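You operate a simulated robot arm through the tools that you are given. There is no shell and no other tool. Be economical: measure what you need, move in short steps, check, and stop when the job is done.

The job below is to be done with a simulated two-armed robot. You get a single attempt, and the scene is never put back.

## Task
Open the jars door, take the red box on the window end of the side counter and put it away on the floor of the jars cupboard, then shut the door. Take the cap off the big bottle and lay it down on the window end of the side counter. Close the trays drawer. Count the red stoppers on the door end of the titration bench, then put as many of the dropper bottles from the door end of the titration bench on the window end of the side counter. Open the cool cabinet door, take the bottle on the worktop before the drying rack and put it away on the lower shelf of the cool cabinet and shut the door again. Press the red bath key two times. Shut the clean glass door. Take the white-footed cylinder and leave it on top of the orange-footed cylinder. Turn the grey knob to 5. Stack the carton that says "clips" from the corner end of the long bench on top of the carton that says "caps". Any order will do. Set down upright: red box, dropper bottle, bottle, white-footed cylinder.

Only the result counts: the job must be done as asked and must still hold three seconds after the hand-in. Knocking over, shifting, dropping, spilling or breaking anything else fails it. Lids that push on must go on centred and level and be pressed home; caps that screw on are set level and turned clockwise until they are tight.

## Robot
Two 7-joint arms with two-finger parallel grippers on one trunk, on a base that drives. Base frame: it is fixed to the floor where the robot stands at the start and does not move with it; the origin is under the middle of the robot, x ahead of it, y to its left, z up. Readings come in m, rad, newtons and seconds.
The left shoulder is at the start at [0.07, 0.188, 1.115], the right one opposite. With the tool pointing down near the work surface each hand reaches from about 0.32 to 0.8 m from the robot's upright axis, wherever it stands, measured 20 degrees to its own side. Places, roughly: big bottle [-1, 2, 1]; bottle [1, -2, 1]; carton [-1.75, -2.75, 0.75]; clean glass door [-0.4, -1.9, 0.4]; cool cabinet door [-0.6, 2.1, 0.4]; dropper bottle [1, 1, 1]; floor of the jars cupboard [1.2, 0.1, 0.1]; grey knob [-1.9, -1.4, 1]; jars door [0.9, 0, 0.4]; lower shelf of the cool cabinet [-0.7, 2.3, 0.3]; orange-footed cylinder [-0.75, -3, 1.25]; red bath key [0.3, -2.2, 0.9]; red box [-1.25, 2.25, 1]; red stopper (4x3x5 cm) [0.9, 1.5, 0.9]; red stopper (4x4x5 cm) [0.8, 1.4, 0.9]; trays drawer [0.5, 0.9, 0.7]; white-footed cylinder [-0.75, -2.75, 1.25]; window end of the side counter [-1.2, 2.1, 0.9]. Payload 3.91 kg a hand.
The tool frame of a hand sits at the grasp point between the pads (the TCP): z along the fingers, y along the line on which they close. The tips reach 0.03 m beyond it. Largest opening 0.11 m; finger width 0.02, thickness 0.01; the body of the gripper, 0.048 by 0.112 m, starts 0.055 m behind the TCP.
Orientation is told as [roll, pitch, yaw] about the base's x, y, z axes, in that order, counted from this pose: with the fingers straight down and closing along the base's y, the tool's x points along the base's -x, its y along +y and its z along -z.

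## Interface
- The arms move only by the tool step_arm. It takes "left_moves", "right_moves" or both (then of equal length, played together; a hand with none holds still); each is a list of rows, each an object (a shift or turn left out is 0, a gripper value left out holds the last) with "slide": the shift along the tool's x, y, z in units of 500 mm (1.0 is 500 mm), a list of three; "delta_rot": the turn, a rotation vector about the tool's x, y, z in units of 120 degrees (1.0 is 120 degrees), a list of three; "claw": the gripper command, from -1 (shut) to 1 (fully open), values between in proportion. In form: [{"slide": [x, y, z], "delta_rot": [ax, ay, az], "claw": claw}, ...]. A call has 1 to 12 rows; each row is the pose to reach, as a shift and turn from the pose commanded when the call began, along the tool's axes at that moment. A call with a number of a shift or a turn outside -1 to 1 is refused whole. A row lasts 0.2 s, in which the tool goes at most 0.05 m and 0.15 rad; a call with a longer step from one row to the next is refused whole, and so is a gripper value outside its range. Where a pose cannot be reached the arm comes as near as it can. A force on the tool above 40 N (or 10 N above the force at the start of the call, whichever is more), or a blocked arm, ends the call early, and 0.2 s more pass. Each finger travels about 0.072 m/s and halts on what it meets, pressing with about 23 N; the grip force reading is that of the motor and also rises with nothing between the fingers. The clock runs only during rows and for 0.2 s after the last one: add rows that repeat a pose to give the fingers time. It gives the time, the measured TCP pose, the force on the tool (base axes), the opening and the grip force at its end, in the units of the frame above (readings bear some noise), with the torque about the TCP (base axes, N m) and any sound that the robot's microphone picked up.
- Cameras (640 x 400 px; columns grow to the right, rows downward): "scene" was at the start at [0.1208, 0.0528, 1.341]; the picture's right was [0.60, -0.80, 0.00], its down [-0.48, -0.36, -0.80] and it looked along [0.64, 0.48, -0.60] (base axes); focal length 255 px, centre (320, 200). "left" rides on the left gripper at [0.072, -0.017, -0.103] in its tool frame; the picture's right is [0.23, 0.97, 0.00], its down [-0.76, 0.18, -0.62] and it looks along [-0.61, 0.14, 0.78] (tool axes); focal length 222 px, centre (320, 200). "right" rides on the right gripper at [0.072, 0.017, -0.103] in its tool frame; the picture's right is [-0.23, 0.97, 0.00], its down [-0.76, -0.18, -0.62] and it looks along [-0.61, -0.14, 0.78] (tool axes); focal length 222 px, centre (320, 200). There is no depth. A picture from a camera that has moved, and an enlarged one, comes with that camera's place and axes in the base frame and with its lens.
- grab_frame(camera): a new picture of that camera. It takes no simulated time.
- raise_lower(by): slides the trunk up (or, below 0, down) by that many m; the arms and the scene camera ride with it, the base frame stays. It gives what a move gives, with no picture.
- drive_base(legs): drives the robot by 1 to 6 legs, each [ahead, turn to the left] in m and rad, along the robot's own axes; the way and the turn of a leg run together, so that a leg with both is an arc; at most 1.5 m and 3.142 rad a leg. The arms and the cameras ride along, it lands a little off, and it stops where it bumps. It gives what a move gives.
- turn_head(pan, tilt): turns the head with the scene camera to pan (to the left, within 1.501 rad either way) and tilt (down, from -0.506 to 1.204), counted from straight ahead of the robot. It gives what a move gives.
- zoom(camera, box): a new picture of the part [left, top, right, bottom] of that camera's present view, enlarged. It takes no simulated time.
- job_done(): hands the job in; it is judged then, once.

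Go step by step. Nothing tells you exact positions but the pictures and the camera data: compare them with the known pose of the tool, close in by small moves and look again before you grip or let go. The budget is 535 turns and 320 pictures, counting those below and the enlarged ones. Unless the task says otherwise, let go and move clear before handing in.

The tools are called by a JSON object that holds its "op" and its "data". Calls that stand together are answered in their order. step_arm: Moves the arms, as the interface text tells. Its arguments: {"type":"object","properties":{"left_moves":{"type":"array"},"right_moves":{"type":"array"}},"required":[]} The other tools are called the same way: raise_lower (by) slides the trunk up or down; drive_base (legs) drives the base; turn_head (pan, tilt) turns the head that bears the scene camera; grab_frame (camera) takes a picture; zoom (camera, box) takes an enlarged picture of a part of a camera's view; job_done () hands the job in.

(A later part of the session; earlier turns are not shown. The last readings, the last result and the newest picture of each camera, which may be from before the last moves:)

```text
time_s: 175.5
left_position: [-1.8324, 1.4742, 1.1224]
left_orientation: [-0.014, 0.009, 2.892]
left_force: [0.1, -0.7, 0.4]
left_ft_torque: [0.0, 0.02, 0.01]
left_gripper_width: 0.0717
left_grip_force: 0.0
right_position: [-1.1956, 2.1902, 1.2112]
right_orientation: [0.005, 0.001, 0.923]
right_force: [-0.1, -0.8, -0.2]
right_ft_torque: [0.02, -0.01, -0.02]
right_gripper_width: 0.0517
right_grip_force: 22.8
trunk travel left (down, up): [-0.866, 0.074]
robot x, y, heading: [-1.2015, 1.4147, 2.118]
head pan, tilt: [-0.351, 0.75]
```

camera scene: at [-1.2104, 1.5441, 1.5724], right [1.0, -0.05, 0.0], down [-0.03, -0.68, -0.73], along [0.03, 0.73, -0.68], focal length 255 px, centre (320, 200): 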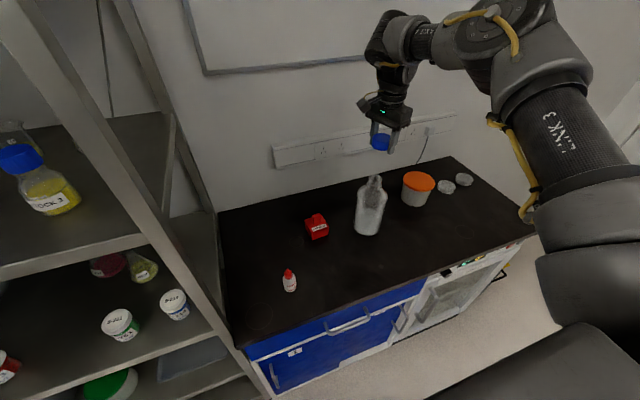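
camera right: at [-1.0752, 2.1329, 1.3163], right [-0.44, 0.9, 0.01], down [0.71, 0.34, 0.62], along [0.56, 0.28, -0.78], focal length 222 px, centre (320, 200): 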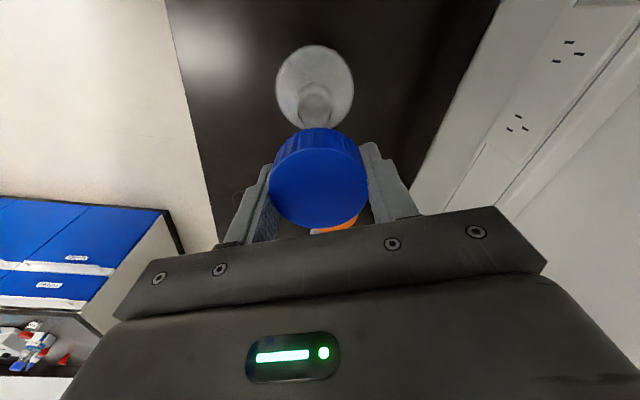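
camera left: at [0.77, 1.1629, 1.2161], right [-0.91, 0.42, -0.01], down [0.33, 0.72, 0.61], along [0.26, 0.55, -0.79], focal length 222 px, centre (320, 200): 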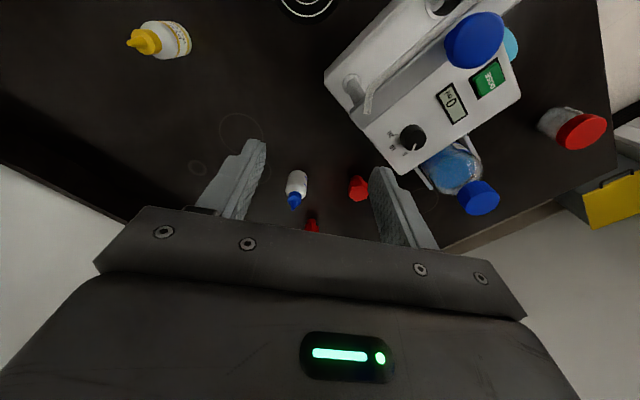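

{"op": "step_arm", "data": {"right_moves": [{"slide": [0.09, 0.012, 0]}, {"slide": [0.18, 0.025, 0]}, {"slide": [0.27, 0.037, 0]}, {"slide": [0.359, 0.05, 0]}, {"slide": [0.359, 0.05, 0.09]}, {"slide": [0.359, 0.05, 0.18]}, {"slide": [0.359, 0.05, 0.27]}]}}

{"op": "grab_frame", "data": {"camera": "right"}}

{"op": "grab_frame", "data": {"camera": "scene"}}

```text
time_s: 177.1
left_position: [-1.833, 1.4739, 1.1227]
left_orientation: [-0.013, 0.011, 2.893]
left_force: [0.0, 0.4, -0.3]
left_ft_torque: [0.0, 0.03, -0.03]
left_gripper_width: 0.0714
left_grip_force: 0.1
right_position: [-1.3209, 2.0626, 1.0782]
right_orientation: [0.009, -0.002, 0.924]
right_force: [0.6, -0.1, -0.4]
right_ft_torque: [-0.02, -0.01, -0.01]
right_gripper_width: 0.0515
right_grip_force: 23.2
trunk travel left (down, up): [-0.866, 0.074]
robot x, y, heading: [-1.1993, 1.4135, 2.12]
head pan, tilt: [-0.351, 0.75]
```

```text
208 pictures are left
camera right: at [-1.3787, 2.0149, 1.182], right [-0.64, 0.77, 0.01], down [0.6, 0.5, 0.62], along [0.47, 0.4, -0.78], focal length 222 px, centre (320, 200)
```

right: 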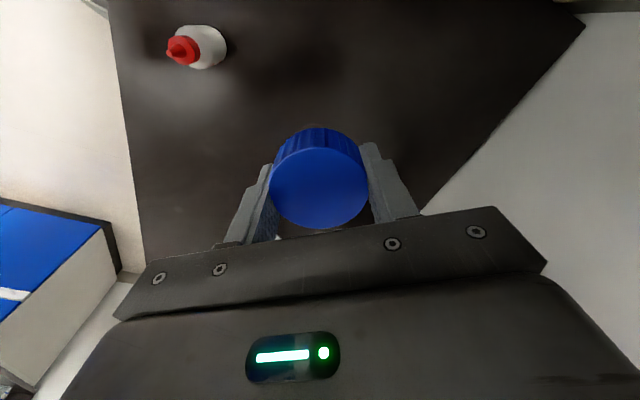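

```text
207 pictures are left
camera scene: at [-1.2419, 1.5387, 1.5724], right [0.98, 0.2, 0.0], down [0.13, -0.67, -0.73], along [-0.14, 0.72, -0.68], focal length 255 px, centre (320, 200)
```

scene: 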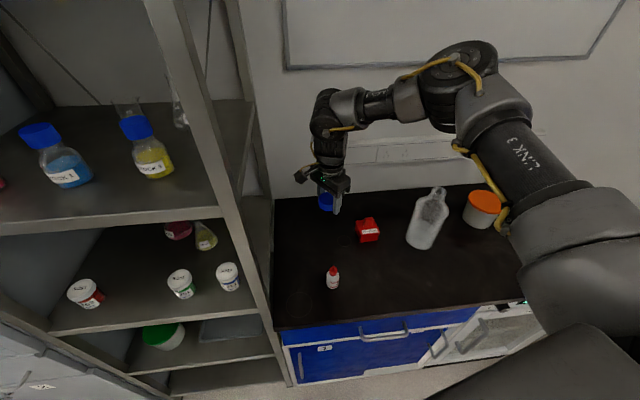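

Descend to the counter until contact.

{"op": "step_arm", "data": {"right_moves": [{"slide": [0, 0, 0.09]}, {"slide": [0, 0, 0.18]}, {"slide": [0, 0, 0.26]}, {"slide": [0, 0, 0.29]}, {"slide": [0, 0, 0.31]}, {"slide": [0, 0, 0.325]}, {"slide": [0, 0, 0.34]}, {"slide": [0, 0, 0.35]}, {"slide": [0, 0, 0.36]}]}}

```text
time_s: 179.1
left_position: [-1.8326, 1.474, 1.1247]
left_orientation: [-0.014, 0.009, 2.894]
left_force: [-0.5, 0.5, 0.3]
left_ft_torque: [0.01, 0.0, 0.0]
left_gripper_width: 0.0716
left_grip_force: 0.1
right_position: [-1.3253, 2.0651, 0.8963]
right_orientation: [0.01, 0.0, 0.924]
right_force: [0.5, 0.3, -0.3]
right_ft_torque: [-0.02, -0.02, 0.04]
right_gripper_width: 0.0514
right_grip_force: 23.3
trunk travel left (down, up): [-0.866, 0.074]
robot x, y, heading: [-1.1957, 1.4144, 2.119]
head pan, tilt: [-0.351, 0.75]
```

{"op": "step_arm", "data": {"right_moves": [{"slide": [0, 0, 0.01]}, {"slide": [0, 0, 0.02]}, {"slide": [0, 0, 0.03]}, {"slide": [0, 0, 0.04]}]}}

{"op": "grab_frame", "data": {"camera": "right"}}

```text
time_s: 179.9
left_position: [-1.831, 1.4708, 1.1246]
left_orientation: [-0.016, 0.007, 2.893]
left_force: [-0.3, 0.4, -0.3]
left_ft_torque: [-0.02, 0.01, 0.01]
left_gripper_width: 0.0718
left_grip_force: 0.1
right_position: [-1.3255, 2.0652, 0.8911]
right_orientation: [0.013, -0.003, 0.92]
right_force: [8.8, -13.7, 30.2]
right_ft_torque: [-1.1, -0.87, 0.06]
right_gripper_width: 0.0519
right_grip_force: 22.3
trunk travel left (down, up): [-0.866, 0.074]
robot x, y, heading: [-1.2017, 1.4155, 2.119]
head pan, tilt: [-0.351, 0.75]
stopped in row 4 (right hand): the force on the tool passed its limit at 49 N (the readings are from after the stop); the commanded pose is now the measured one
```

```text
206 pictures are left
camera right: at [-1.3811, 2.0158, 0.9942], right [-0.64, 0.77, 0.01], down [0.61, 0.49, 0.62], along [0.47, 0.41, -0.78], focal length 222 px, centre (320, 200)
```

right: 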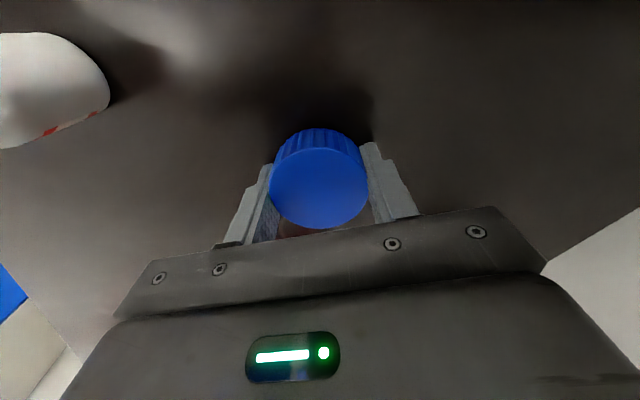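

On the counter. Release and rise.

{"op": "step_arm", "data": {"right_moves": [{"slide": [0, 0, -0.006], "claw": -0.05}, {"slide": [0, 0, -0.006], "claw": 0.3}, {"slide": [0, 0, -0.006], "claw": 0.5}, {"slide": [0, 0, -0.08]}, {"slide": [0, 0, -0.17]}, {"slide": [0, 0, -0.26]}, {"slide": [0, 0, -0.35]}, {"slide": [0, 0, -0.44]}, {"slide": [0, 0, -0.52]}, {"slide": [0, 0, -0.6]}]}}

{"op": "grab_frame", "data": {"camera": "scene"}}

{"op": "grab_frame", "data": {"camera": "right"}}

```text
time_s: 182.1
left_position: [-1.8312, 1.4739, 1.1245]
left_orientation: [-0.015, 0.01, 2.894]
left_force: [-0.2, -0.5, -0.6]
left_ft_torque: [-0.03, 0.01, 0.0]
left_gripper_width: 0.0716
left_grip_force: 0.0
right_position: [-1.3241, 2.0637, 1.1884]
right_orientation: [0.014, -0.004, 0.92]
right_force: [-0.4, -0.4, 1.1]
right_ft_torque: [0.03, 0.03, -0.01]
right_gripper_width: 0.0822
right_grip_force: 0.1
trunk travel left (down, up): [-0.866, 0.074]
robot x, y, heading: [-1.1983, 1.4101, 2.117]
head pan, tilt: [-0.351, 0.75]
```

```text
205 pictures are left
camera scene: at [-1.24, 1.5372, 1.5725], right [0.98, 0.2, 0.0], down [0.13, -0.67, -0.73], along [-0.14, 0.72, -0.68], focal length 255 px, centre (320, 200)
```

scene: 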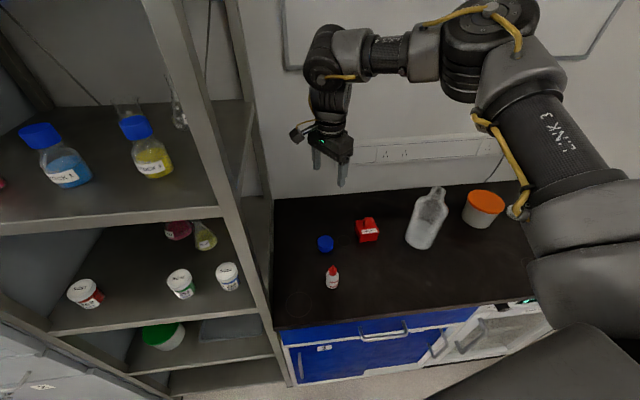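

```text
204 pictures are left
camera right: at [-1.3798, 2.0152, 1.2918], right [-0.64, 0.77, 0.01], down [0.61, 0.49, 0.62], along [0.47, 0.41, -0.78], focal length 222 px, centre (320, 200)
```

right: 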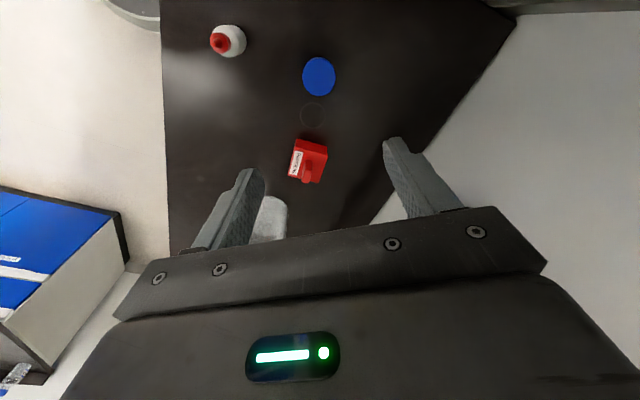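

Cap is laid down. The bottle has shifted ~6 cm; I set it back by a gentle neck grip. Turn back right and go over the mouth.

{"op": "drive_base", "data": {"legs": [[0, -0.25]]}}

{"op": "grab_frame", "data": {"camera": "right"}}

{"op": "grab_frame", "data": {"camera": "scene"}}

```text
time_s: 183.4
left_position: [-1.798, 1.6295, 1.1224]
left_orientation: [-0.013, 0.01, 2.642]
left_force: [0.3, -0.4, -0.3]
left_ft_torque: [0.02, 0.02, -0.01]
left_gripper_width: 0.0718
left_grip_force: 0.1
right_position: [-1.1589, 2.0752, 1.1887]
right_orientation: [0.013, -0.005, 0.67]
right_force: [0.8, -0.1, -0.7]
right_ft_torque: [0.0, 0.01, -0.02]
right_gripper_width: 0.0827
right_grip_force: 0.1
trunk travel left (down, up): [-0.866, 0.074]
robot x, y, heading: [-1.1991, 1.4145, 1.864]
head pan, tilt: [-0.351, 0.75]
```

```text
203 pictures are left
camera right: at [-1.2259, 2.0426, 1.2909], right [-0.43, 0.9, 0.01], down [0.71, 0.32, 0.62], along [0.56, 0.28, -0.78], focal length 222 px, centre (320, 200)
```

right: 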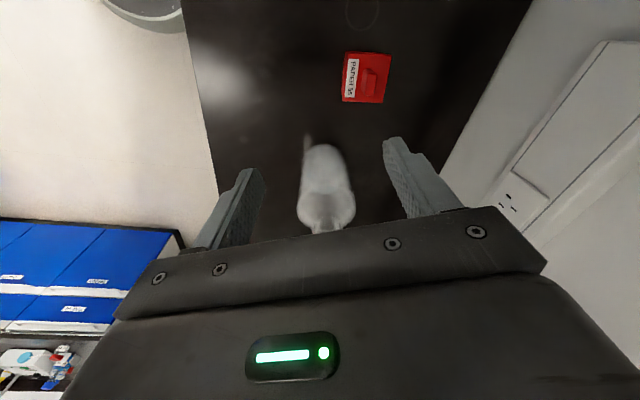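

```text
202 pictures are left
camera scene: at [-1.2092, 1.545, 1.5724], right [1.0, -0.05, 0.0], down [-0.04, -0.68, -0.73], along [0.04, 0.73, -0.68], focal length 255 px, centre (320, 200)
```

scene: 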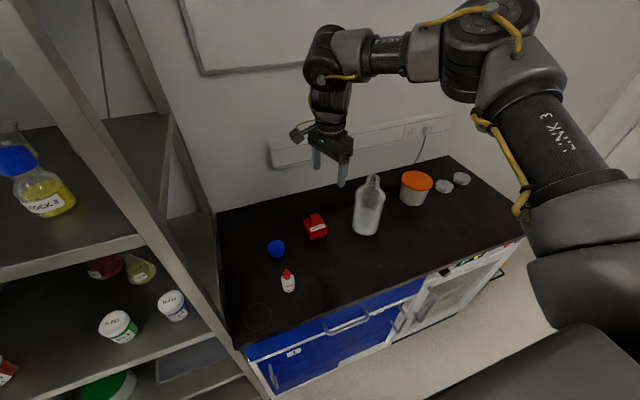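

{"op": "step_arm", "data": {"right_moves": [{"slide": [-0.09, -0.012, 0], "claw": 0.3}, {"slide": [-0.18, -0.024, 0]}, {"slide": [-0.27, -0.036, 0]}, {"slide": [-0.35, -0.048, 0]}, {"slide": [-0.35, -0.048, 0.07]}]}}

{"op": "grab_frame", "data": {"camera": "right"}}

```text
time_s: 184.6
left_position: [-1.7969, 1.6298, 1.124]
left_orientation: [-0.014, 0.008, 2.642]
left_force: [0.7, -0.2, -0.5]
left_ft_torque: [-0.03, 0.01, 0.05]
left_gripper_width: 0.0715
left_grip_force: 0.1
right_position: [-1.0039, 2.1675, 1.1515]
right_orientation: [0.015, -0.004, 0.669]
right_force: [-0.9, -0.1, 0.0]
right_ft_torque: [0.0, -0.01, -0.02]
right_gripper_width: 0.0716
right_grip_force: 0.0
trunk travel left (down, up): [-0.866, 0.074]
robot x, y, heading: [-1.1997, 1.413, 1.864]
head pan, tilt: [-0.351, 0.75]
```

```text
201 pictures are left
camera right: at [-1.0699, 2.1344, 1.2564], right [-0.43, 0.9, 0.01], down [0.71, 0.32, 0.62], along [0.56, 0.28, -0.78], focal length 222 px, centre (320, 200)
```

right: 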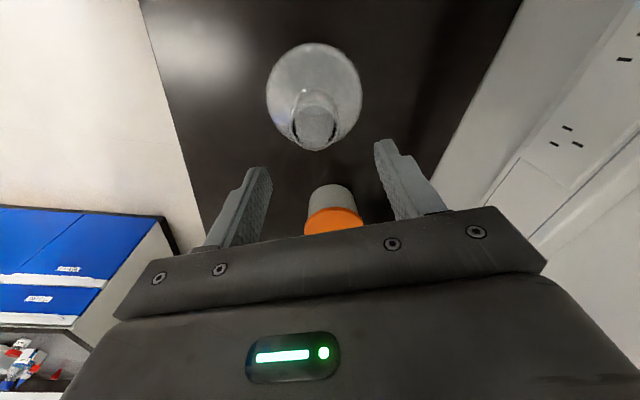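

{"op": "step_arm", "data": {"right_moves": [{"slide": [0, -0.005, 0.08]}, {"slide": [0, -0.005, 0.15]}]}}

{"op": "grab_frame", "data": {"camera": "right"}}

{"op": "zoom", "data": {"camera": "scene", "box": [300, 130, 440, 240]}}

```text
time_s: 185.2
left_position: [-1.7962, 1.6307, 1.1232]
left_orientation: [-0.013, 0.009, 2.644]
left_force: [0.8, -0.1, -0.2]
left_ft_torque: [-0.01, 0.0, 0.01]
left_gripper_width: 0.0714
left_grip_force: 0.0
right_position: [-1.0063, 2.1637, 1.0753]
right_orientation: [0.014, -0.004, 0.667]
right_force: [0.7, -0.3, -0.9]
right_ft_torque: [-0.03, 0.03, 0.01]
right_gripper_width: 0.0717
right_grip_force: 0.1
trunk travel left (down, up): [-0.866, 0.074]
robot x, y, heading: [-1.1977, 1.4182, 1.872]
head pan, tilt: [-0.351, 0.75]
```

```text
200 pictures are left
camera right: at [-1.0723, 2.1322, 1.1804], right [-0.42, 0.91, 0.01], down [0.71, 0.32, 0.62], along [0.56, 0.27, -0.78], focal length 222 px, centre (320, 200)
```

right: 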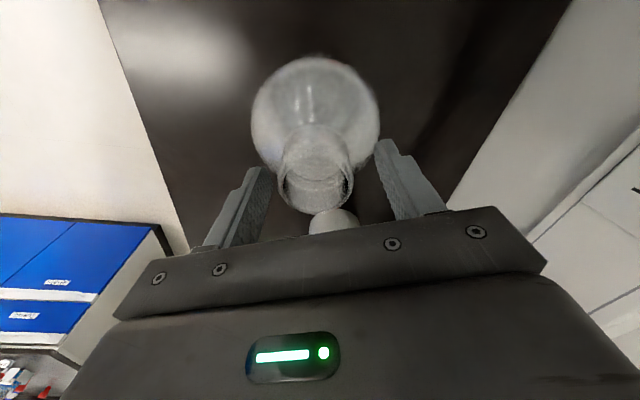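

```text
3.64 times, centred on (370, 185) of scene
camera zoom: at [-1.2076, 1.5472, 1.5723], right [1.0, -0.05, 0.0], down [-0.04, -0.68, -0.73], along [0.04, 0.73, -0.68], focal length 928 px, centre (138, 254)
```

zoom: 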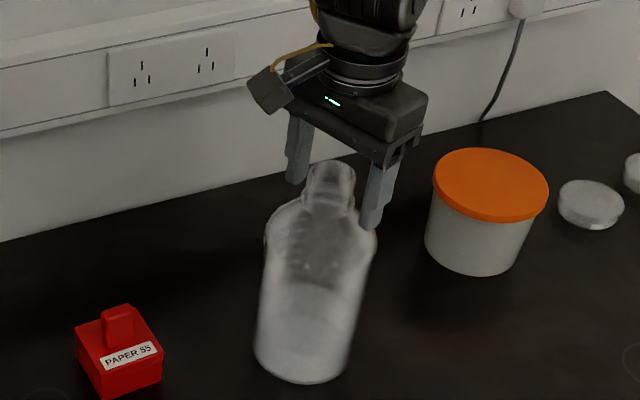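

{"op": "step_arm", "data": {"right_moves": [{"claw": 0}, {"claw": -1}, {"claw": -1}, {"claw": -1}, {"slide": [0, 0, -0.01]}, {"slide": [0, 0, -0.024]}]}}

{"op": "zoom", "data": {"camera": "scene", "box": [300, 130, 440, 240]}}

```text
time_s: 186.6
left_position: [-1.797, 1.6318, 1.1243]
left_orientation: [-0.013, 0.01, 2.643]
left_force: [0.7, 0.4, -0.3]
left_ft_torque: [-0.02, 0.0, -0.02]
left_gripper_width: 0.0712
left_grip_force: 0.0
right_position: [-1.0062, 2.1655, 1.0871]
right_orientation: [0.012, -0.004, 0.671]
right_force: [0.1, -0.1, -8.4]
right_ft_torque: [0.01, -0.06, 0.02]
right_gripper_width: 0.0394
right_grip_force: 23.1
trunk travel left (down, up): [-0.866, 0.074]
robot x, y, heading: [-1.1955, 1.4131, 1.868]
head pan, tilt: [-0.351, 0.75]
```

```text
3.64 times, centred on (370, 185) of scene
camera zoom: at [-1.2079, 1.5477, 1.5719], right [1.0, -0.05, 0.0], down [-0.04, -0.68, -0.73], along [0.04, 0.73, -0.68], focal length 928 px, centre (138, 254)
```

zoom: 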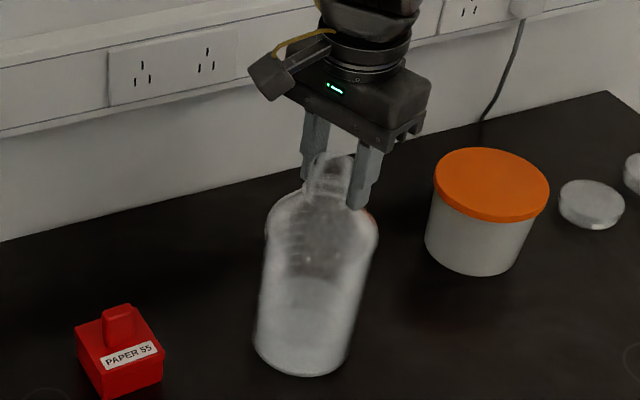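

Lifted straight with little torque. Shift it back and lower slowly.

{"op": "step_arm", "data": {"right_moves": [{"slide": [0.03, -0.008, 0]}, {"slide": [0.06, -0.016, 0]}, {"slide": [0.09, -0.024, 0]}, {"slide": [0.121, -0.032, 0]}, {"slide": [0.121, -0.032, 0]}, {"slide": [0.121, -0.032, 0.008]}, {"slide": [0.121, -0.032, 0.016]}, {"slide": [0.121, -0.032, 0.021]}, {"slide": [0.121, -0.032, 0.025]}]}}

{"op": "zoom", "data": {"camera": "scene", "box": [300, 130, 440, 240]}}

```text
time_s: 188.6
left_position: [-1.7965, 1.6257, 1.1239]
left_orientation: [-0.017, 0.008, 2.643]
left_force: [0.4, -0.3, 0.1]
left_ft_torque: [-0.02, 0.03, 0.01]
left_gripper_width: 0.0714
left_grip_force: 0.1
right_position: [-1.0442, 2.1136, 1.0819]
right_orientation: [0.023, -0.009, 0.665]
right_force: [2.9, 6.3, 34.1]
right_ft_torque: [-0.36, -1.05, 0.12]
right_gripper_width: 0.0398
right_grip_force: 22.6
trunk travel left (down, up): [-0.866, 0.074]
robot x, y, heading: [-1.2021, 1.4142, 1.866]
head pan, tilt: [-0.351, 0.75]
```

```text
3.64 times, centred on (370, 185) of scene
camera zoom: at [-1.2091, 1.5403, 1.5735], right [1.0, -0.05, 0.0], down [-0.04, -0.68, -0.73], along [0.04, 0.73, -0.68], focal length 928 px, centre (138, 254)
```

zoom: 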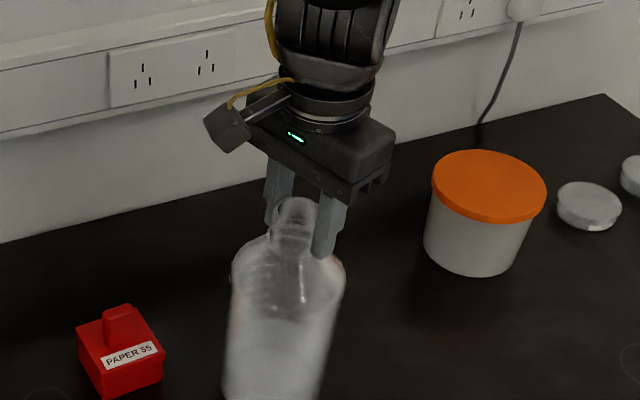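

Standing. Relieve the press, release, and rise.

{"op": "step_arm", "data": {"right_moves": [{"slide": [0, 0, -0.006]}, {"slide": [0, 0, -0.007], "claw": -0.2}, {"slide": [0, 0, -0.007], "claw": 0.2}, {"slide": [0, 0, -0.007], "claw": 0.4}, {"slide": [0, 0, -0.06]}, {"slide": [0, 0, -0.15]}, {"slide": [0, 0, -0.24]}]}}

{"op": "grab_frame", "data": {"camera": "scene"}}

{"op": "grab_frame", "data": {"camera": "right"}}

```text
time_s: 190.2
left_position: [-1.7973, 1.6288, 1.1234]
left_orientation: [-0.015, 0.01, 2.642]
left_force: [0.1, 0.5, 0.1]
left_ft_torque: [0.01, 0.0, 0.02]
left_gripper_width: 0.0717
left_grip_force: 0.0
right_position: [-1.0424, 2.1085, 1.1963]
right_orientation: [0.013, -0.006, 0.669]
right_force: [-0.3, 0.9, 1.3]
right_ft_torque: [0.0, -0.01, 0.01]
right_gripper_width: 0.0771
right_grip_force: 0.0
trunk travel left (down, up): [-0.866, 0.074]
robot x, y, heading: [-1.198, 1.4178, 1.865]
head pan, tilt: [-0.351, 0.75]
```

```text
196 pictures are left
camera scene: at [-1.209, 1.5432, 1.5725], right [1.0, -0.05, 0.0], down [-0.04, -0.68, -0.73], along [0.04, 0.73, -0.68], focal length 255 px, centre (320, 200)
```

scene: 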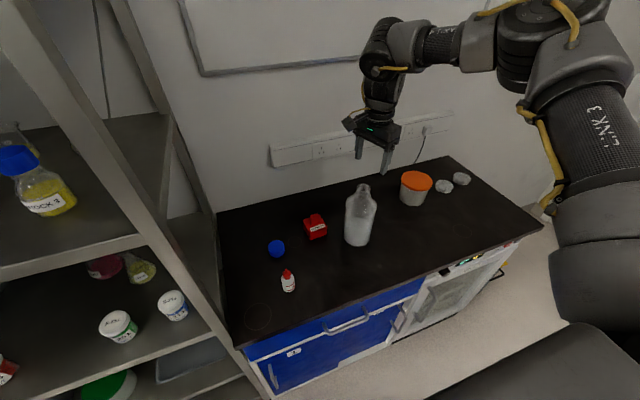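

```text
195 pictures are left
camera right: at [-1.1096, 2.0749, 1.2995], right [-0.43, 0.9, 0.02], down [0.71, 0.32, 0.62], along [0.56, 0.28, -0.78], focal length 222 px, centre (320, 200)
```

right: 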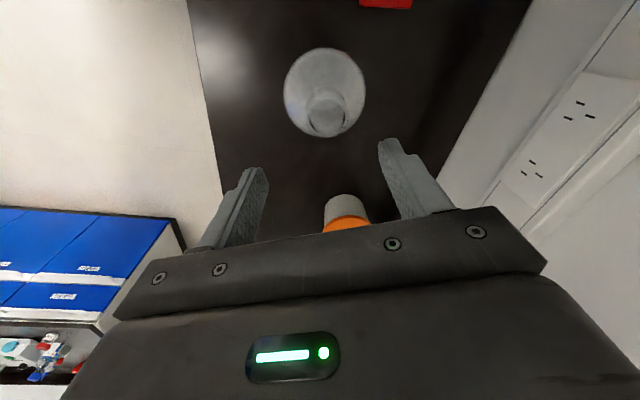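

The bottle is back in place, upright. Next the cool cabinet door (a few steps right along this wall): I back off and drive in front of it.

{"op": "drive_base", "data": {"legs": [[-0.4, 0], [0, -1.57], [0.4, 0], [0, 1.57]]}}

{"op": "turn_head", "data": {"pan": -0.2, "tilt": 0.7}}

{"op": "grab_frame", "data": {"camera": "scene"}}

```text
time_s: 202.4
left_position: [-1.3051, 1.3751, 1.1248]
left_orientation: [-0.015, 0.009, 2.616]
left_force: [0.0, -0.1, 0.3]
left_ft_torque: [-0.03, 0.04, -0.01]
left_gripper_width: 0.0716
left_grip_force: 0.2
right_position: [-0.5383, 1.8361, 1.1956]
right_orientation: [0.013, -0.005, 0.644]
right_force: [0.1, 0.7, 0.1]
right_ft_torque: [0.02, 0.01, 0.0]
right_gripper_width: 0.0768
right_grip_force: 0.0
trunk travel left (down, up): [-0.866, 0.074]
robot x, y, heading: [-0.7122, 1.1448, 1.845]
head pan, tilt: [-0.351, 0.75]
```

```text
time_s: 203.1
left_position: [-1.3039, 1.3745, 1.1226]
left_orientation: [-0.015, 0.009, 2.619]
left_force: [-0.1, 0.4, 0.0]
left_ft_torque: [0.01, -0.01, 0.02]
left_gripper_width: 0.0715
left_grip_force: 0.1
right_position: [-0.5383, 1.834, 1.1943]
right_orientation: [0.014, -0.002, 0.646]
right_force: [-0.7, -0.8, 0.2]
right_ft_torque: [0.03, -0.01, 0.02]
right_gripper_width: 0.0771
right_grip_force: 0.0
trunk travel left (down, up): [-0.866, 0.074]
robot x, y, heading: [-0.7132, 1.1465, 1.844]
head pan, tilt: [-0.201, 0.7]
```

```text
194 pictures are left
camera scene: at [-0.7304, 1.2782, 1.5766], right [1.0, 0.07, 0.0], down [0.05, -0.64, -0.76], along [-0.06, 0.76, -0.64], focal length 255 px, centre (320, 200)
```

scene: 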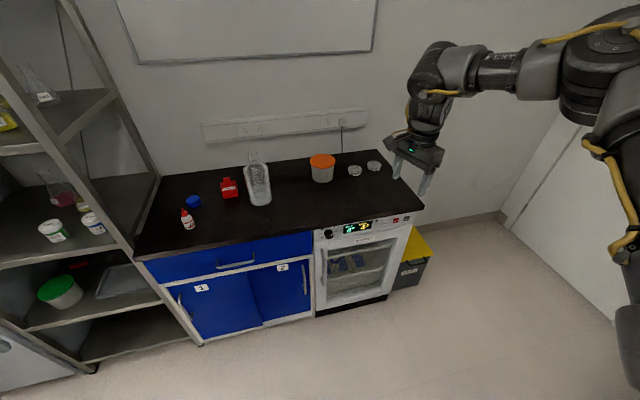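

{"op": "zoom", "data": {"camera": "scene", "box": [290, 205, 440, 325]}}

```text
3.33 times, centred on (365, 265) of scene
camera zoom: at [-0.7304, 1.2782, 1.5766], right [1.0, 0.07, 0.0], down [0.05, -0.64, -0.76], along [-0.06, 0.76, -0.64], focal length 850 px, centre (170, -17)
```

zoom: 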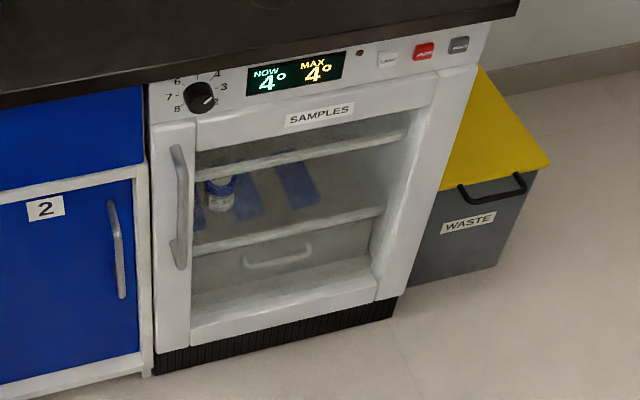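

Handle of the cool cabinet: vertical bar at s≈−0.157, z≈0.45–0.73, l≈2.1; hinge on the right. I lower the trunk and turn the right tool to point forward.

{"op": "raise_lower", "data": {"by": -0.45}}

{"op": "step_arm", "data": {"right_moves": [{"delta_rot": [0, 0, 0.071], "claw": 0.6}, {"delta_rot": [0, 0, 0.142]}, {"delta_rot": [0, 0, 0.213]}, {"delta_rot": [0, 0, 0.284]}, {"delta_rot": [0, 0, 0.355]}, {"delta_rot": [0, 0, 0.426]}, {"delta_rot": [0, 0, 0.497]}, {"delta_rot": [0, 0, 0.568]}, {"delta_rot": [0, 0, 0.639]}, {"delta_rot": [0, 0, 0.71]}, {"delta_rot": [0, 0, 0.781]}, {"delta_rot": [0, 0, 0.852]}]}}

{"op": "step_arm", "data": {"right_moves": [{"delta_rot": [0, 0, 0.071]}, {"slide": [-0.1, 0, 0], "delta_rot": [0, 0, 0.074]}, {"slide": [-0.2, 0, 0], "delta_rot": [0, 0, 0.074]}, {"slide": [-0.3, 0, 0], "delta_rot": [0, 0, 0.074]}, {"slide": [-0.4, 0, 0], "delta_rot": [0, 0, 0.074]}]}}

```text
refused: -0.45 is not a number from -0.4 to 0.4
```

```text
time_s: 205.7
left_position: [-1.3037, 1.3753, 1.1232]
left_orientation: [-0.015, 0.008, 2.617]
left_force: [0.4, -0.1, 0.1]
left_ft_torque: [0.0, 0.0, -0.02]
left_gripper_width: 0.0713
left_grip_force: 0.0
right_position: [-0.5389, 1.8364, 1.1945]
right_orientation: [0.001, 0.016, -1.142]
right_force: [-0.9, 0.1, 0.1]
right_ft_torque: [0.05, 0.01, 0.01]
right_gripper_width: 0.0883
right_grip_force: 0.1
trunk travel left (down, up): [-0.866, 0.074]
robot x, y, heading: [-0.7117, 1.1446, 1.841]
head pan, tilt: [-0.201, 0.7]
```

```text
time_s: 206.9
left_position: [-1.3022, 1.373, 1.1253]
left_orientation: [-0.017, 0.007, 2.618]
left_force: [0.1, -0.4, 0.2]
left_ft_torque: [0.03, -0.01, 0.01]
left_gripper_width: 0.0714
left_grip_force: 0.0
right_position: [-0.4486, 1.6526, 1.1935]
right_orientation: [-0.002, 0.02, -1.295]
right_force: [0.1, -0.1, 0.9]
right_ft_torque: [0.02, 0.02, -0.02]
right_gripper_width: 0.088
right_grip_force: 0.0
trunk travel left (down, up): [-0.866, 0.074]
robot x, y, heading: [-0.7067, 1.1416, 1.845]
head pan, tilt: [-0.201, 0.7]
```

{"op": "raise_lower", "data": {"by": -0.4}}

{"op": "step_arm", "data": {"right_moves": [{"slide": [0.03, 0, 0], "delta_rot": [0, 0.068, 0]}, {"slide": [0.07, 0, 0], "delta_rot": [0, 0.136, 0]}, {"slide": [0.11, 0, 0], "delta_rot": [0, 0.204, 0]}, {"slide": [0.15, 0, 0], "delta_rot": [0, 0.272, 0]}, {"slide": [0.19, 0, 0], "delta_rot": [0, 0.34, 0]}, {"slide": [0.23, 0, 0], "delta_rot": [0, 0.408, 0]}, {"slide": [0.27, 0, 0], "delta_rot": [0, 0.476, 0]}, {"slide": [0.3, 0, 0], "delta_rot": [0, 0.544, 0]}, {"slide": [0.32, 0, 0], "delta_rot": [0, 0.612, 0]}, {"slide": [0.34, 0, 0], "delta_rot": [0, 0.68, 0]}, {"slide": [0.36, 0, 0], "delta_rot": [0, 0.748, 0]}]}}

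{"op": "grab_frame", "data": {"camera": "right"}}

{"op": "turn_head", "data": {"pan": -0.3, "tilt": 0.5}}

{"op": "grab_frame", "data": {"camera": "scene"}}

```text
time_s: 210.7
left_position: [-1.3046, 1.3745, 0.7234]
left_orientation: [-0.015, 0.008, 2.617]
left_force: [0.1, -0.1, 0.9]
left_ft_torque: [0.01, -0.01, 0.02]
left_gripper_width: 0.0717
left_grip_force: 0.0
right_position: [-0.4508, 1.6536, 0.7929]
right_orientation: [-0.003, 0.015, -1.296]
right_force: [-0.7, -0.2, 0.1]
right_ft_torque: [0.0, 0.0, -0.02]
right_gripper_width: 0.0881
right_grip_force: 0.0
trunk travel left (down, up): [-0.466, 0.474]
robot x, y, heading: [-0.7154, 1.1449, 1.845]
head pan, tilt: [-0.201, 0.7]
```

```text
time_s: 213.1
left_position: [-1.304, 1.3743, 0.7233]
left_orientation: [-0.014, 0.01, 2.618]
left_force: [0.1, -0.3, -0.8]
left_ft_torque: [0.01, -0.03, 0.04]
left_gripper_width: 0.0713
left_grip_force: 0.0
right_position: [-0.4989, 1.8271, 0.7942]
right_orientation: [-3.048, 1.558, 1.936]
right_force: [0.1, -0.2, -0.3]
right_ft_torque: [0.0, -0.03, -0.02]
right_gripper_width: 0.0881
right_grip_force: 0.0
trunk travel left (down, up): [-0.466, 0.474]
robot x, y, heading: [-0.7102, 1.1446, 1.847]
head pan, tilt: [-0.201, 0.7]
```

```text
192 pictures are left
camera right: at [-0.4538, 1.7319, 0.8667], right [0.94, 0.27, -0.23], down [-0.01, -0.64, -0.77], along [-0.35, 0.72, -0.6], focal length 222 px, centre (320, 200)
```

right: 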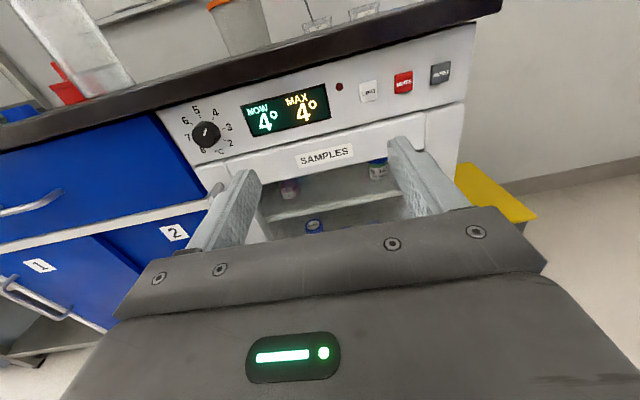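

```text
time_s: 213.8
left_position: [-1.3039, 1.3728, 0.7239]
left_orientation: [-0.014, 0.009, 2.617]
left_force: [-0.5, 0.0, -0.5]
left_ft_torque: [-0.01, 0.03, 0.01]
left_gripper_width: 0.0714
left_grip_force: 0.1
right_position: [-0.4999, 1.826, 0.7957]
right_orientation: [-3.021, 1.559, 1.969]
right_force: [-0.3, 0.3, -0.1]
right_ft_torque: [0.02, -0.01, 0.01]
right_gripper_width: 0.0877
right_grip_force: 0.1
trunk travel left (down, up): [-0.466, 0.474]
robot x, y, heading: [-0.7133, 1.1458, 1.848]
head pan, tilt: [-0.3, 0.499]
```

```text
191 pictures are left
camera scene: at [-0.7216, 1.2845, 1.1943], right [1.0, -0.03, 0.0], down [-0.01, -0.48, -0.88], along [0.02, 0.88, -0.48], focal length 255 px, centre (320, 200)
```

scene: 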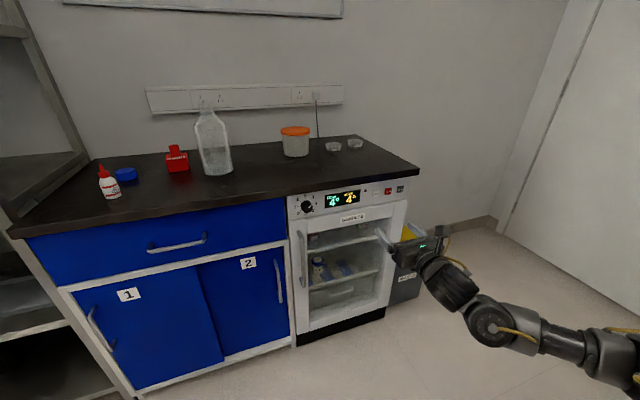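

The tool points forward; the handle bar is at about (−0.769,1.975), z 0.47–0.69. I align the hand in front of it.

{"op": "step_arm", "data": {"right_moves": [{"slide": [-0.07, -0.07, 0]}, {"slide": [-0.14, -0.14, 0]}, {"slide": [-0.21, -0.21, 0]}, {"slide": [-0.28, -0.28, 0]}, {"slide": [-0.35, -0.35, 0]}, {"slide": [-0.42, -0.42, 0]}, {"slide": [-0.438, -0.437, 0]}]}}

{"op": "grab_frame", "data": {"camera": "right"}}

{"op": "grab_frame", "data": {"camera": "scene"}}

```text
time_s: 215.4
left_position: [-1.3042, 1.3739, 0.7235]
left_orientation: [-0.015, 0.01, 2.619]
left_force: [0.1, 0.6, -0.5]
left_ft_torque: [0.01, -0.03, 0.0]
left_gripper_width: 0.0716
left_grip_force: 0.1
right_position: [-0.7126, 1.7693, 0.5767]
right_orientation: [-3.104, 1.562, 1.883]
right_force: [-0.3, -0.9, 0.4]
right_ft_torque: [-0.02, 0.01, 0.03]
right_gripper_width: 0.0882
right_grip_force: 0.1
trunk travel left (down, up): [-0.466, 0.474]
robot x, y, heading: [-0.7118, 1.142, 1.848]
head pan, tilt: [-0.3, 0.499]
```

```text
190 pictures are left
camera right: at [-0.6679, 1.6737, 0.6484], right [0.94, 0.27, -0.23], down [0.0, -0.64, -0.77], along [-0.35, 0.72, -0.6], focal length 222 px, centre (320, 200)
```

right: 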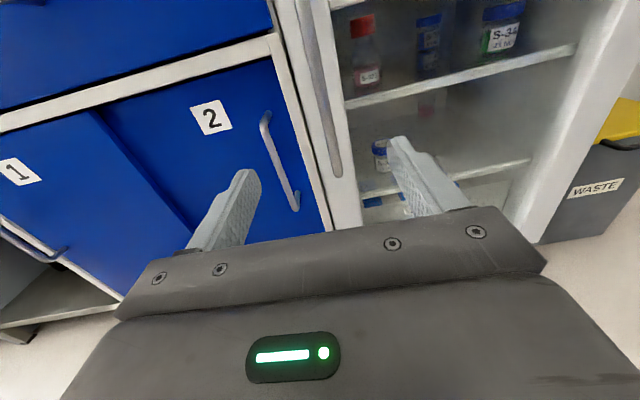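

```text
189 pictures are left
camera scene: at [-0.7216, 1.2844, 1.1944], right [1.0, -0.03, 0.0], down [-0.01, -0.48, -0.88], along [0.02, 0.88, -0.48], focal length 255 px, centre (320, 200)
```

scene: 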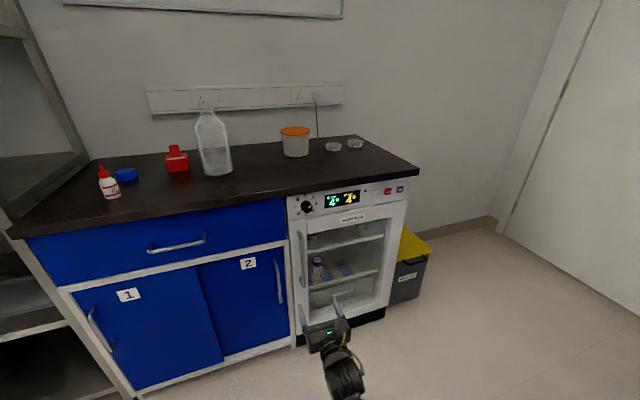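

Laterally aligned; the bar is 0.21 m ahead. Drive forward 0.12 and check.

{"op": "drive_base", "data": {"legs": [[0.12, 0]]}}

{"op": "grab_frame", "data": {"camera": "right"}}

```text
time_s: 216.7
left_position: [-1.3366, 1.4861, 0.7217]
left_orientation: [-0.012, 0.009, 2.62]
left_force: [0.2, 0.1, -0.6]
left_ft_torque: [-0.03, 0.02, -0.01]
left_gripper_width: 0.0715
left_grip_force: 0.0
right_position: [-0.746, 1.8825, 0.5765]
right_orientation: [-3.034, 1.561, 1.957]
right_force: [0.4, -0.3, -0.4]
right_ft_torque: [0.01, 0.0, 0.01]
right_gripper_width: 0.088
right_grip_force: 0.0
trunk travel left (down, up): [-0.466, 0.474]
robot x, y, heading: [-0.7421, 1.2573, 1.844]
head pan, tilt: [-0.3, 0.499]
```

```text
188 pictures are left
camera right: at [-0.7002, 1.7874, 0.6481], right [0.94, 0.27, -0.23], down [0.0, -0.64, -0.77], along [-0.35, 0.72, -0.6], focal length 222 px, centre (320, 200)
```

right: 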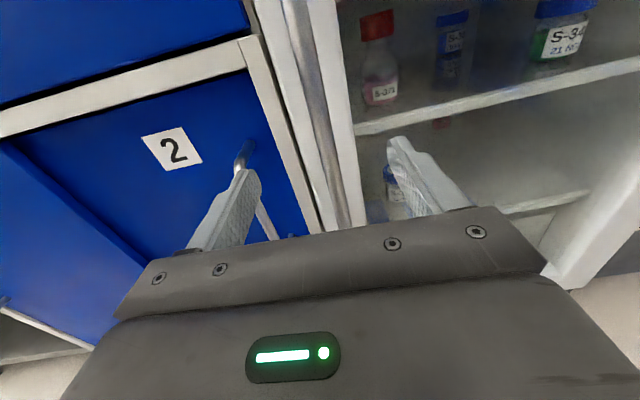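

{"op": "step_arm", "data": {"right_moves": [{"slide": [0, 0.004, 0.06]}, {"slide": [0, 0.004, 0.12]}, {"slide": [0, 0.004, 0.16]}]}}

{"op": "grab_frame", "data": {"camera": "right"}}

```text
time_s: 217.4
left_position: [-1.3363, 1.4876, 0.7232]
left_orientation: [-0.015, 0.008, 2.621]
left_force: [-0.8, 0.2, 0.3]
left_ft_torque: [-0.01, -0.01, 0.0]
left_gripper_width: 0.0714
left_grip_force: 0.2
right_position: [-0.766, 1.9575, 0.5778]
right_orientation: [-3.036, 1.559, 1.954]
right_force: [-0.1, -0.5, -0.1]
right_ft_torque: [-0.01, 0.02, 0.01]
right_gripper_width: 0.088
right_grip_force: 0.0
trunk travel left (down, up): [-0.466, 0.474]
robot x, y, heading: [-0.7404, 1.2608, 1.847]
head pan, tilt: [-0.3, 0.499]
```

```text
187 pictures are left
camera right: at [-0.72, 1.8635, 0.6501], right [0.94, 0.27, -0.23], down [0.0, -0.64, -0.77], along [-0.35, 0.72, -0.6], focal length 222 px, centre (320, 200)
```

right: 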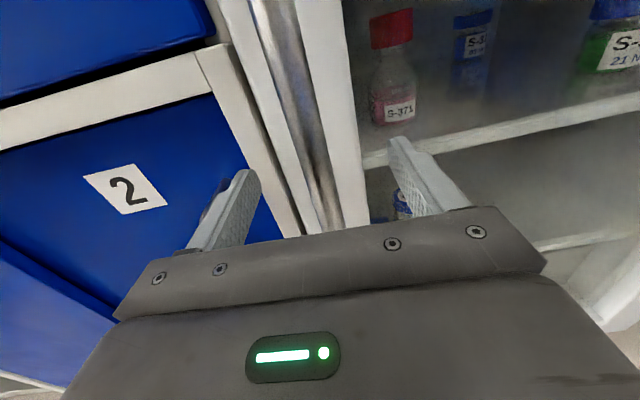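

The bar lies between the fingers. Close.

{"op": "step_arm", "data": {"right_moves": [{"claw": 0}, {"claw": -1}, {"claw": -1}, {"claw": -1}]}}

{"op": "grab_frame", "data": {"camera": "right"}}

```text
time_s: 218.4
left_position: [-1.3355, 1.486, 0.7247]
left_orientation: [-0.013, 0.008, 2.618]
left_force: [-0.5, 0.9, 0.4]
left_ft_torque: [-0.02, -0.02, 0.01]
left_gripper_width: 0.0716
left_grip_force: 0.0
right_position: [-0.7622, 1.9592, 0.5798]
right_orientation: [-3.043, 1.561, 1.944]
right_force: [5.8, 2.6, 0.3]
right_ft_torque: [0.03, -0.12, -0.02]
right_gripper_width: 0.0155
right_grip_force: 45.3
trunk travel left (down, up): [-0.466, 0.474]
robot x, y, heading: [-0.744, 1.2585, 1.849]
head pan, tilt: [-0.3, 0.499]
```

```text
186 pictures are left
camera right: at [-0.7186, 1.8636, 0.6503], right [0.94, 0.27, -0.23], down [0.0, -0.64, -0.77], along [-0.35, 0.72, -0.6], focal length 222 px, centre (320, 200)
```

right: 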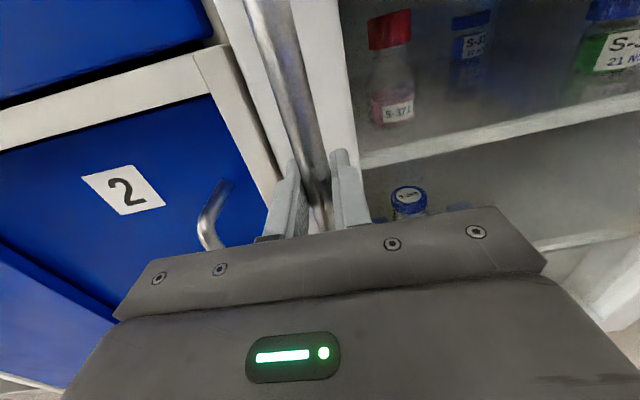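

Bar gripped (15.5 mm). I pull along the door's arc (hinge on the right), rotating the tool slightly.

{"op": "step_arm", "data": {"right_moves": [{"slide": [0, 0.0146, -0.0876], "delta_rot": [0.024, 0, 0]}, {"slide": [0, 0.0376, -0.1724], "delta_rot": [0.048, 0, 0]}, {"slide": [0, 0.069, -0.255], "delta_rot": [0.072, 0, 0]}, {"slide": [0, 0.108, -0.3336], "delta_rot": [0.096, 0, 0]}]}}

{"op": "grab_frame", "data": {"camera": "scene"}}

```text
time_s: 219.4
left_position: [-1.3374, 1.4857, 0.7225]
left_orientation: [-0.016, 0.008, 2.62]
left_force: [0.0, 0.1, -0.4]
left_ft_torque: [0.03, -0.01, -0.02]
left_gripper_width: 0.0711
left_grip_force: 0.0
right_position: [-0.6766, 1.8369, 0.5784]
right_orientation: [2.962, 1.549, 1.829]
right_force: [3.0, 2.9, 1.4]
right_ft_torque: [0.39, 0.42, -0.3]
right_gripper_width: 0.0157
right_grip_force: 44.6
trunk travel left (down, up): [-0.466, 0.474]
robot x, y, heading: [-0.7383, 1.2559, 1.843]
head pan, tilt: [-0.3, 0.499]
stopped in row 4 (right hand): the force on the tool passed its limit at 41 N (the readings are from after the stop); the commanded pose is now the measured one
```

```text
185 pictures are left
camera scene: at [-0.7536, 1.3975, 1.1939], right [1.0, -0.03, 0.0], down [-0.01, -0.48, -0.88], along [0.02, 0.88, -0.48], focal length 255 px, centre (320, 200)
```

scene: 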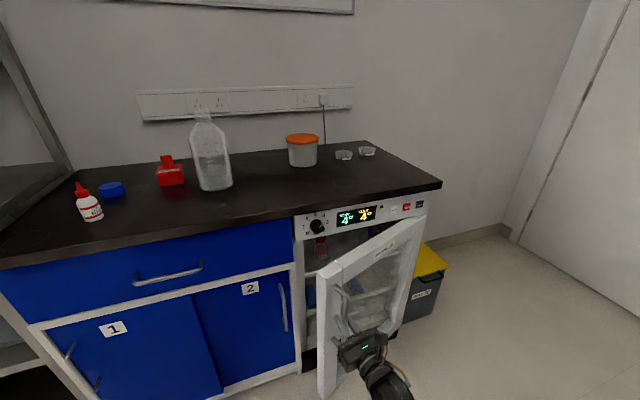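

The door is ~20–25° open. Continue along a refined arc.

{"op": "step_arm", "data": {"right_moves": [{"slide": [0, 0.037, -0.084], "delta_rot": [0.033, 0, 0]}, {"slide": [0, 0.075, -0.151], "delta_rot": [0.066, 0, 0]}, {"slide": [0, 0.119, -0.213], "delta_rot": [0.099, 0, 0]}, {"slide": [0, 0.17, -0.271], "delta_rot": [0.132, 0, 0]}, {"slide": [0, 0.226, -0.323], "delta_rot": [0.165, 0, 0]}, {"slide": [0, 0.287, -0.369], "delta_rot": [0.198, 0, 0]}, {"slide": [0, 0.352, -0.409], "delta_rot": [0.231, 0, 0]}]}}

{"op": "grab_frame", "data": {"camera": "scene"}}

```text
time_s: 220.8
left_position: [-1.3366, 1.4866, 0.7244]
left_orientation: [-0.017, 0.009, 2.616]
left_force: [0.3, -0.3, 0.2]
left_ft_torque: [-0.01, -0.02, -0.02]
left_gripper_width: 0.0714
left_grip_force: 0.0
right_position: [-0.4892, 1.7288, 0.5784]
right_orientation: [3.081, 1.548, 2.348]
right_force: [-4.3, -12.1, 11.6]
right_ft_torque: [0.87, 0.91, 0.11]
right_gripper_width: 0.0159
right_grip_force: 44.5
trunk travel left (down, up): [-0.466, 0.474]
robot x, y, heading: [-0.742, 1.2557, 1.841]
head pan, tilt: [-0.3, 0.499]
stopped in row 6 (right hand): the force on the tool passed its limit at 44 N (the readings are from after the stop); the commanded pose is now the measured one
```

```text
184 pictures are left
camera scene: at [-0.7533, 1.3958, 1.1946], right [1.0, -0.03, 0.0], down [-0.01, -0.48, -0.88], along [0.03, 0.88, -0.48], focal length 255 px, centre (320, 200)
```

scene: 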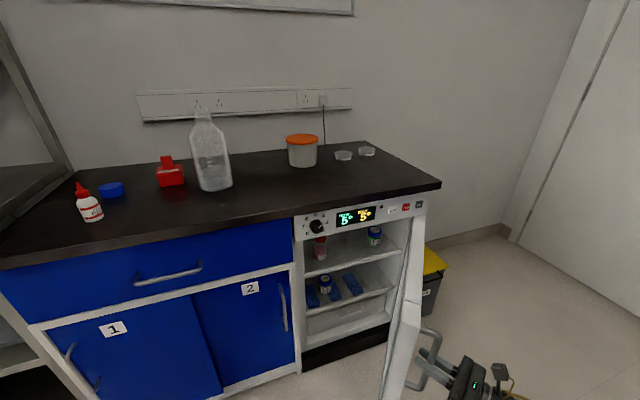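

The door opens fine, but the display already warms; I will keep it open only briefly. I shut it again for now by reversing the arc, and bring the bottle first.

{"op": "grab_frame", "data": {"camera": "right"}}

```text
183 pictures are left
camera right: at [-0.3995, 1.672, 0.6485], right [0.65, 0.73, -0.23], down [0.33, -0.54, -0.78], along [-0.69, 0.43, -0.59], focal length 222 px, centre (320, 200)
```

right: 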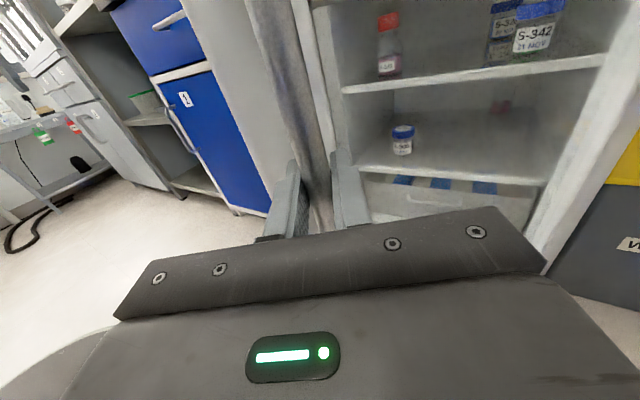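

{"op": "step_arm", "data": {"right_moves": [{"slide": [0, -0.0416, 0.073], "delta_rot": [-0.03, 0, 0]}, {"slide": [0, -0.07, 0.157], "delta_rot": [-0.06, 0, 0]}, {"slide": [0, -0.089, 0.243], "delta_rot": [-0.09, 0, 0]}, {"slide": [0, -0.098, 0.331], "delta_rot": [-0.12, 0, 0]}, {"slide": [0, -0.098, 0.419], "delta_rot": [-0.15, 0, 0]}, {"slide": [0, -0.088, 0.507], "delta_rot": [-0.18, 0, 0]}, {"slide": [0, -0.068, 0.593], "delta_rot": [-0.21, 0, 0]}, {"slide": [0, -0.042, 0.669], "delta_rot": [-0.24, 0, 0]}, {"slide": [0, -0.023, 0.7136], "delta_rot": [-0.267, 0, 0]}, {"slide": [0, -0.014, 0.728], "delta_rot": [-0.267, 0, 0]}]}}

{"op": "grab_frame", "data": {"camera": "scene"}}

```text
time_s: 222.9
left_position: [-1.3356, 1.4881, 0.7236]
left_orientation: [-0.015, 0.008, 2.615]
left_force: [0.3, 0.6, -0.2]
left_ft_torque: [-0.03, 0.01, 0.01]
left_gripper_width: 0.0715
left_grip_force: 0.1
right_position: [-0.7633, 1.9589, 0.5795]
right_orientation: [-2.539, 1.562, 2.453]
right_force: [4.2, -8.4, 4.3]
right_ft_torque: [0.06, -0.12, -0.07]
right_gripper_width: 0.0159
right_grip_force: 45.1
trunk travel left (down, up): [-0.466, 0.474]
robot x, y, heading: [-0.7404, 1.2562, 1.837]
head pan, tilt: [-0.3, 0.499]
stopped in row 10 (right hand): the force on the tool passed its limit at 42 N (the readings are from after the stop); the commanded pose is now the measured one
```

```text
182 pictures are left
camera scene: at [-0.7528, 1.396, 1.1949], right [1.0, -0.03, 0.0], down [-0.01, -0.48, -0.88], along [0.03, 0.88, -0.48], focal length 255 px, centre (320, 200)
```

scene: 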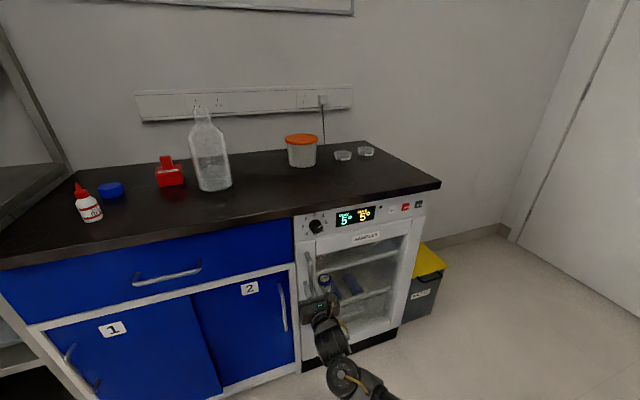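

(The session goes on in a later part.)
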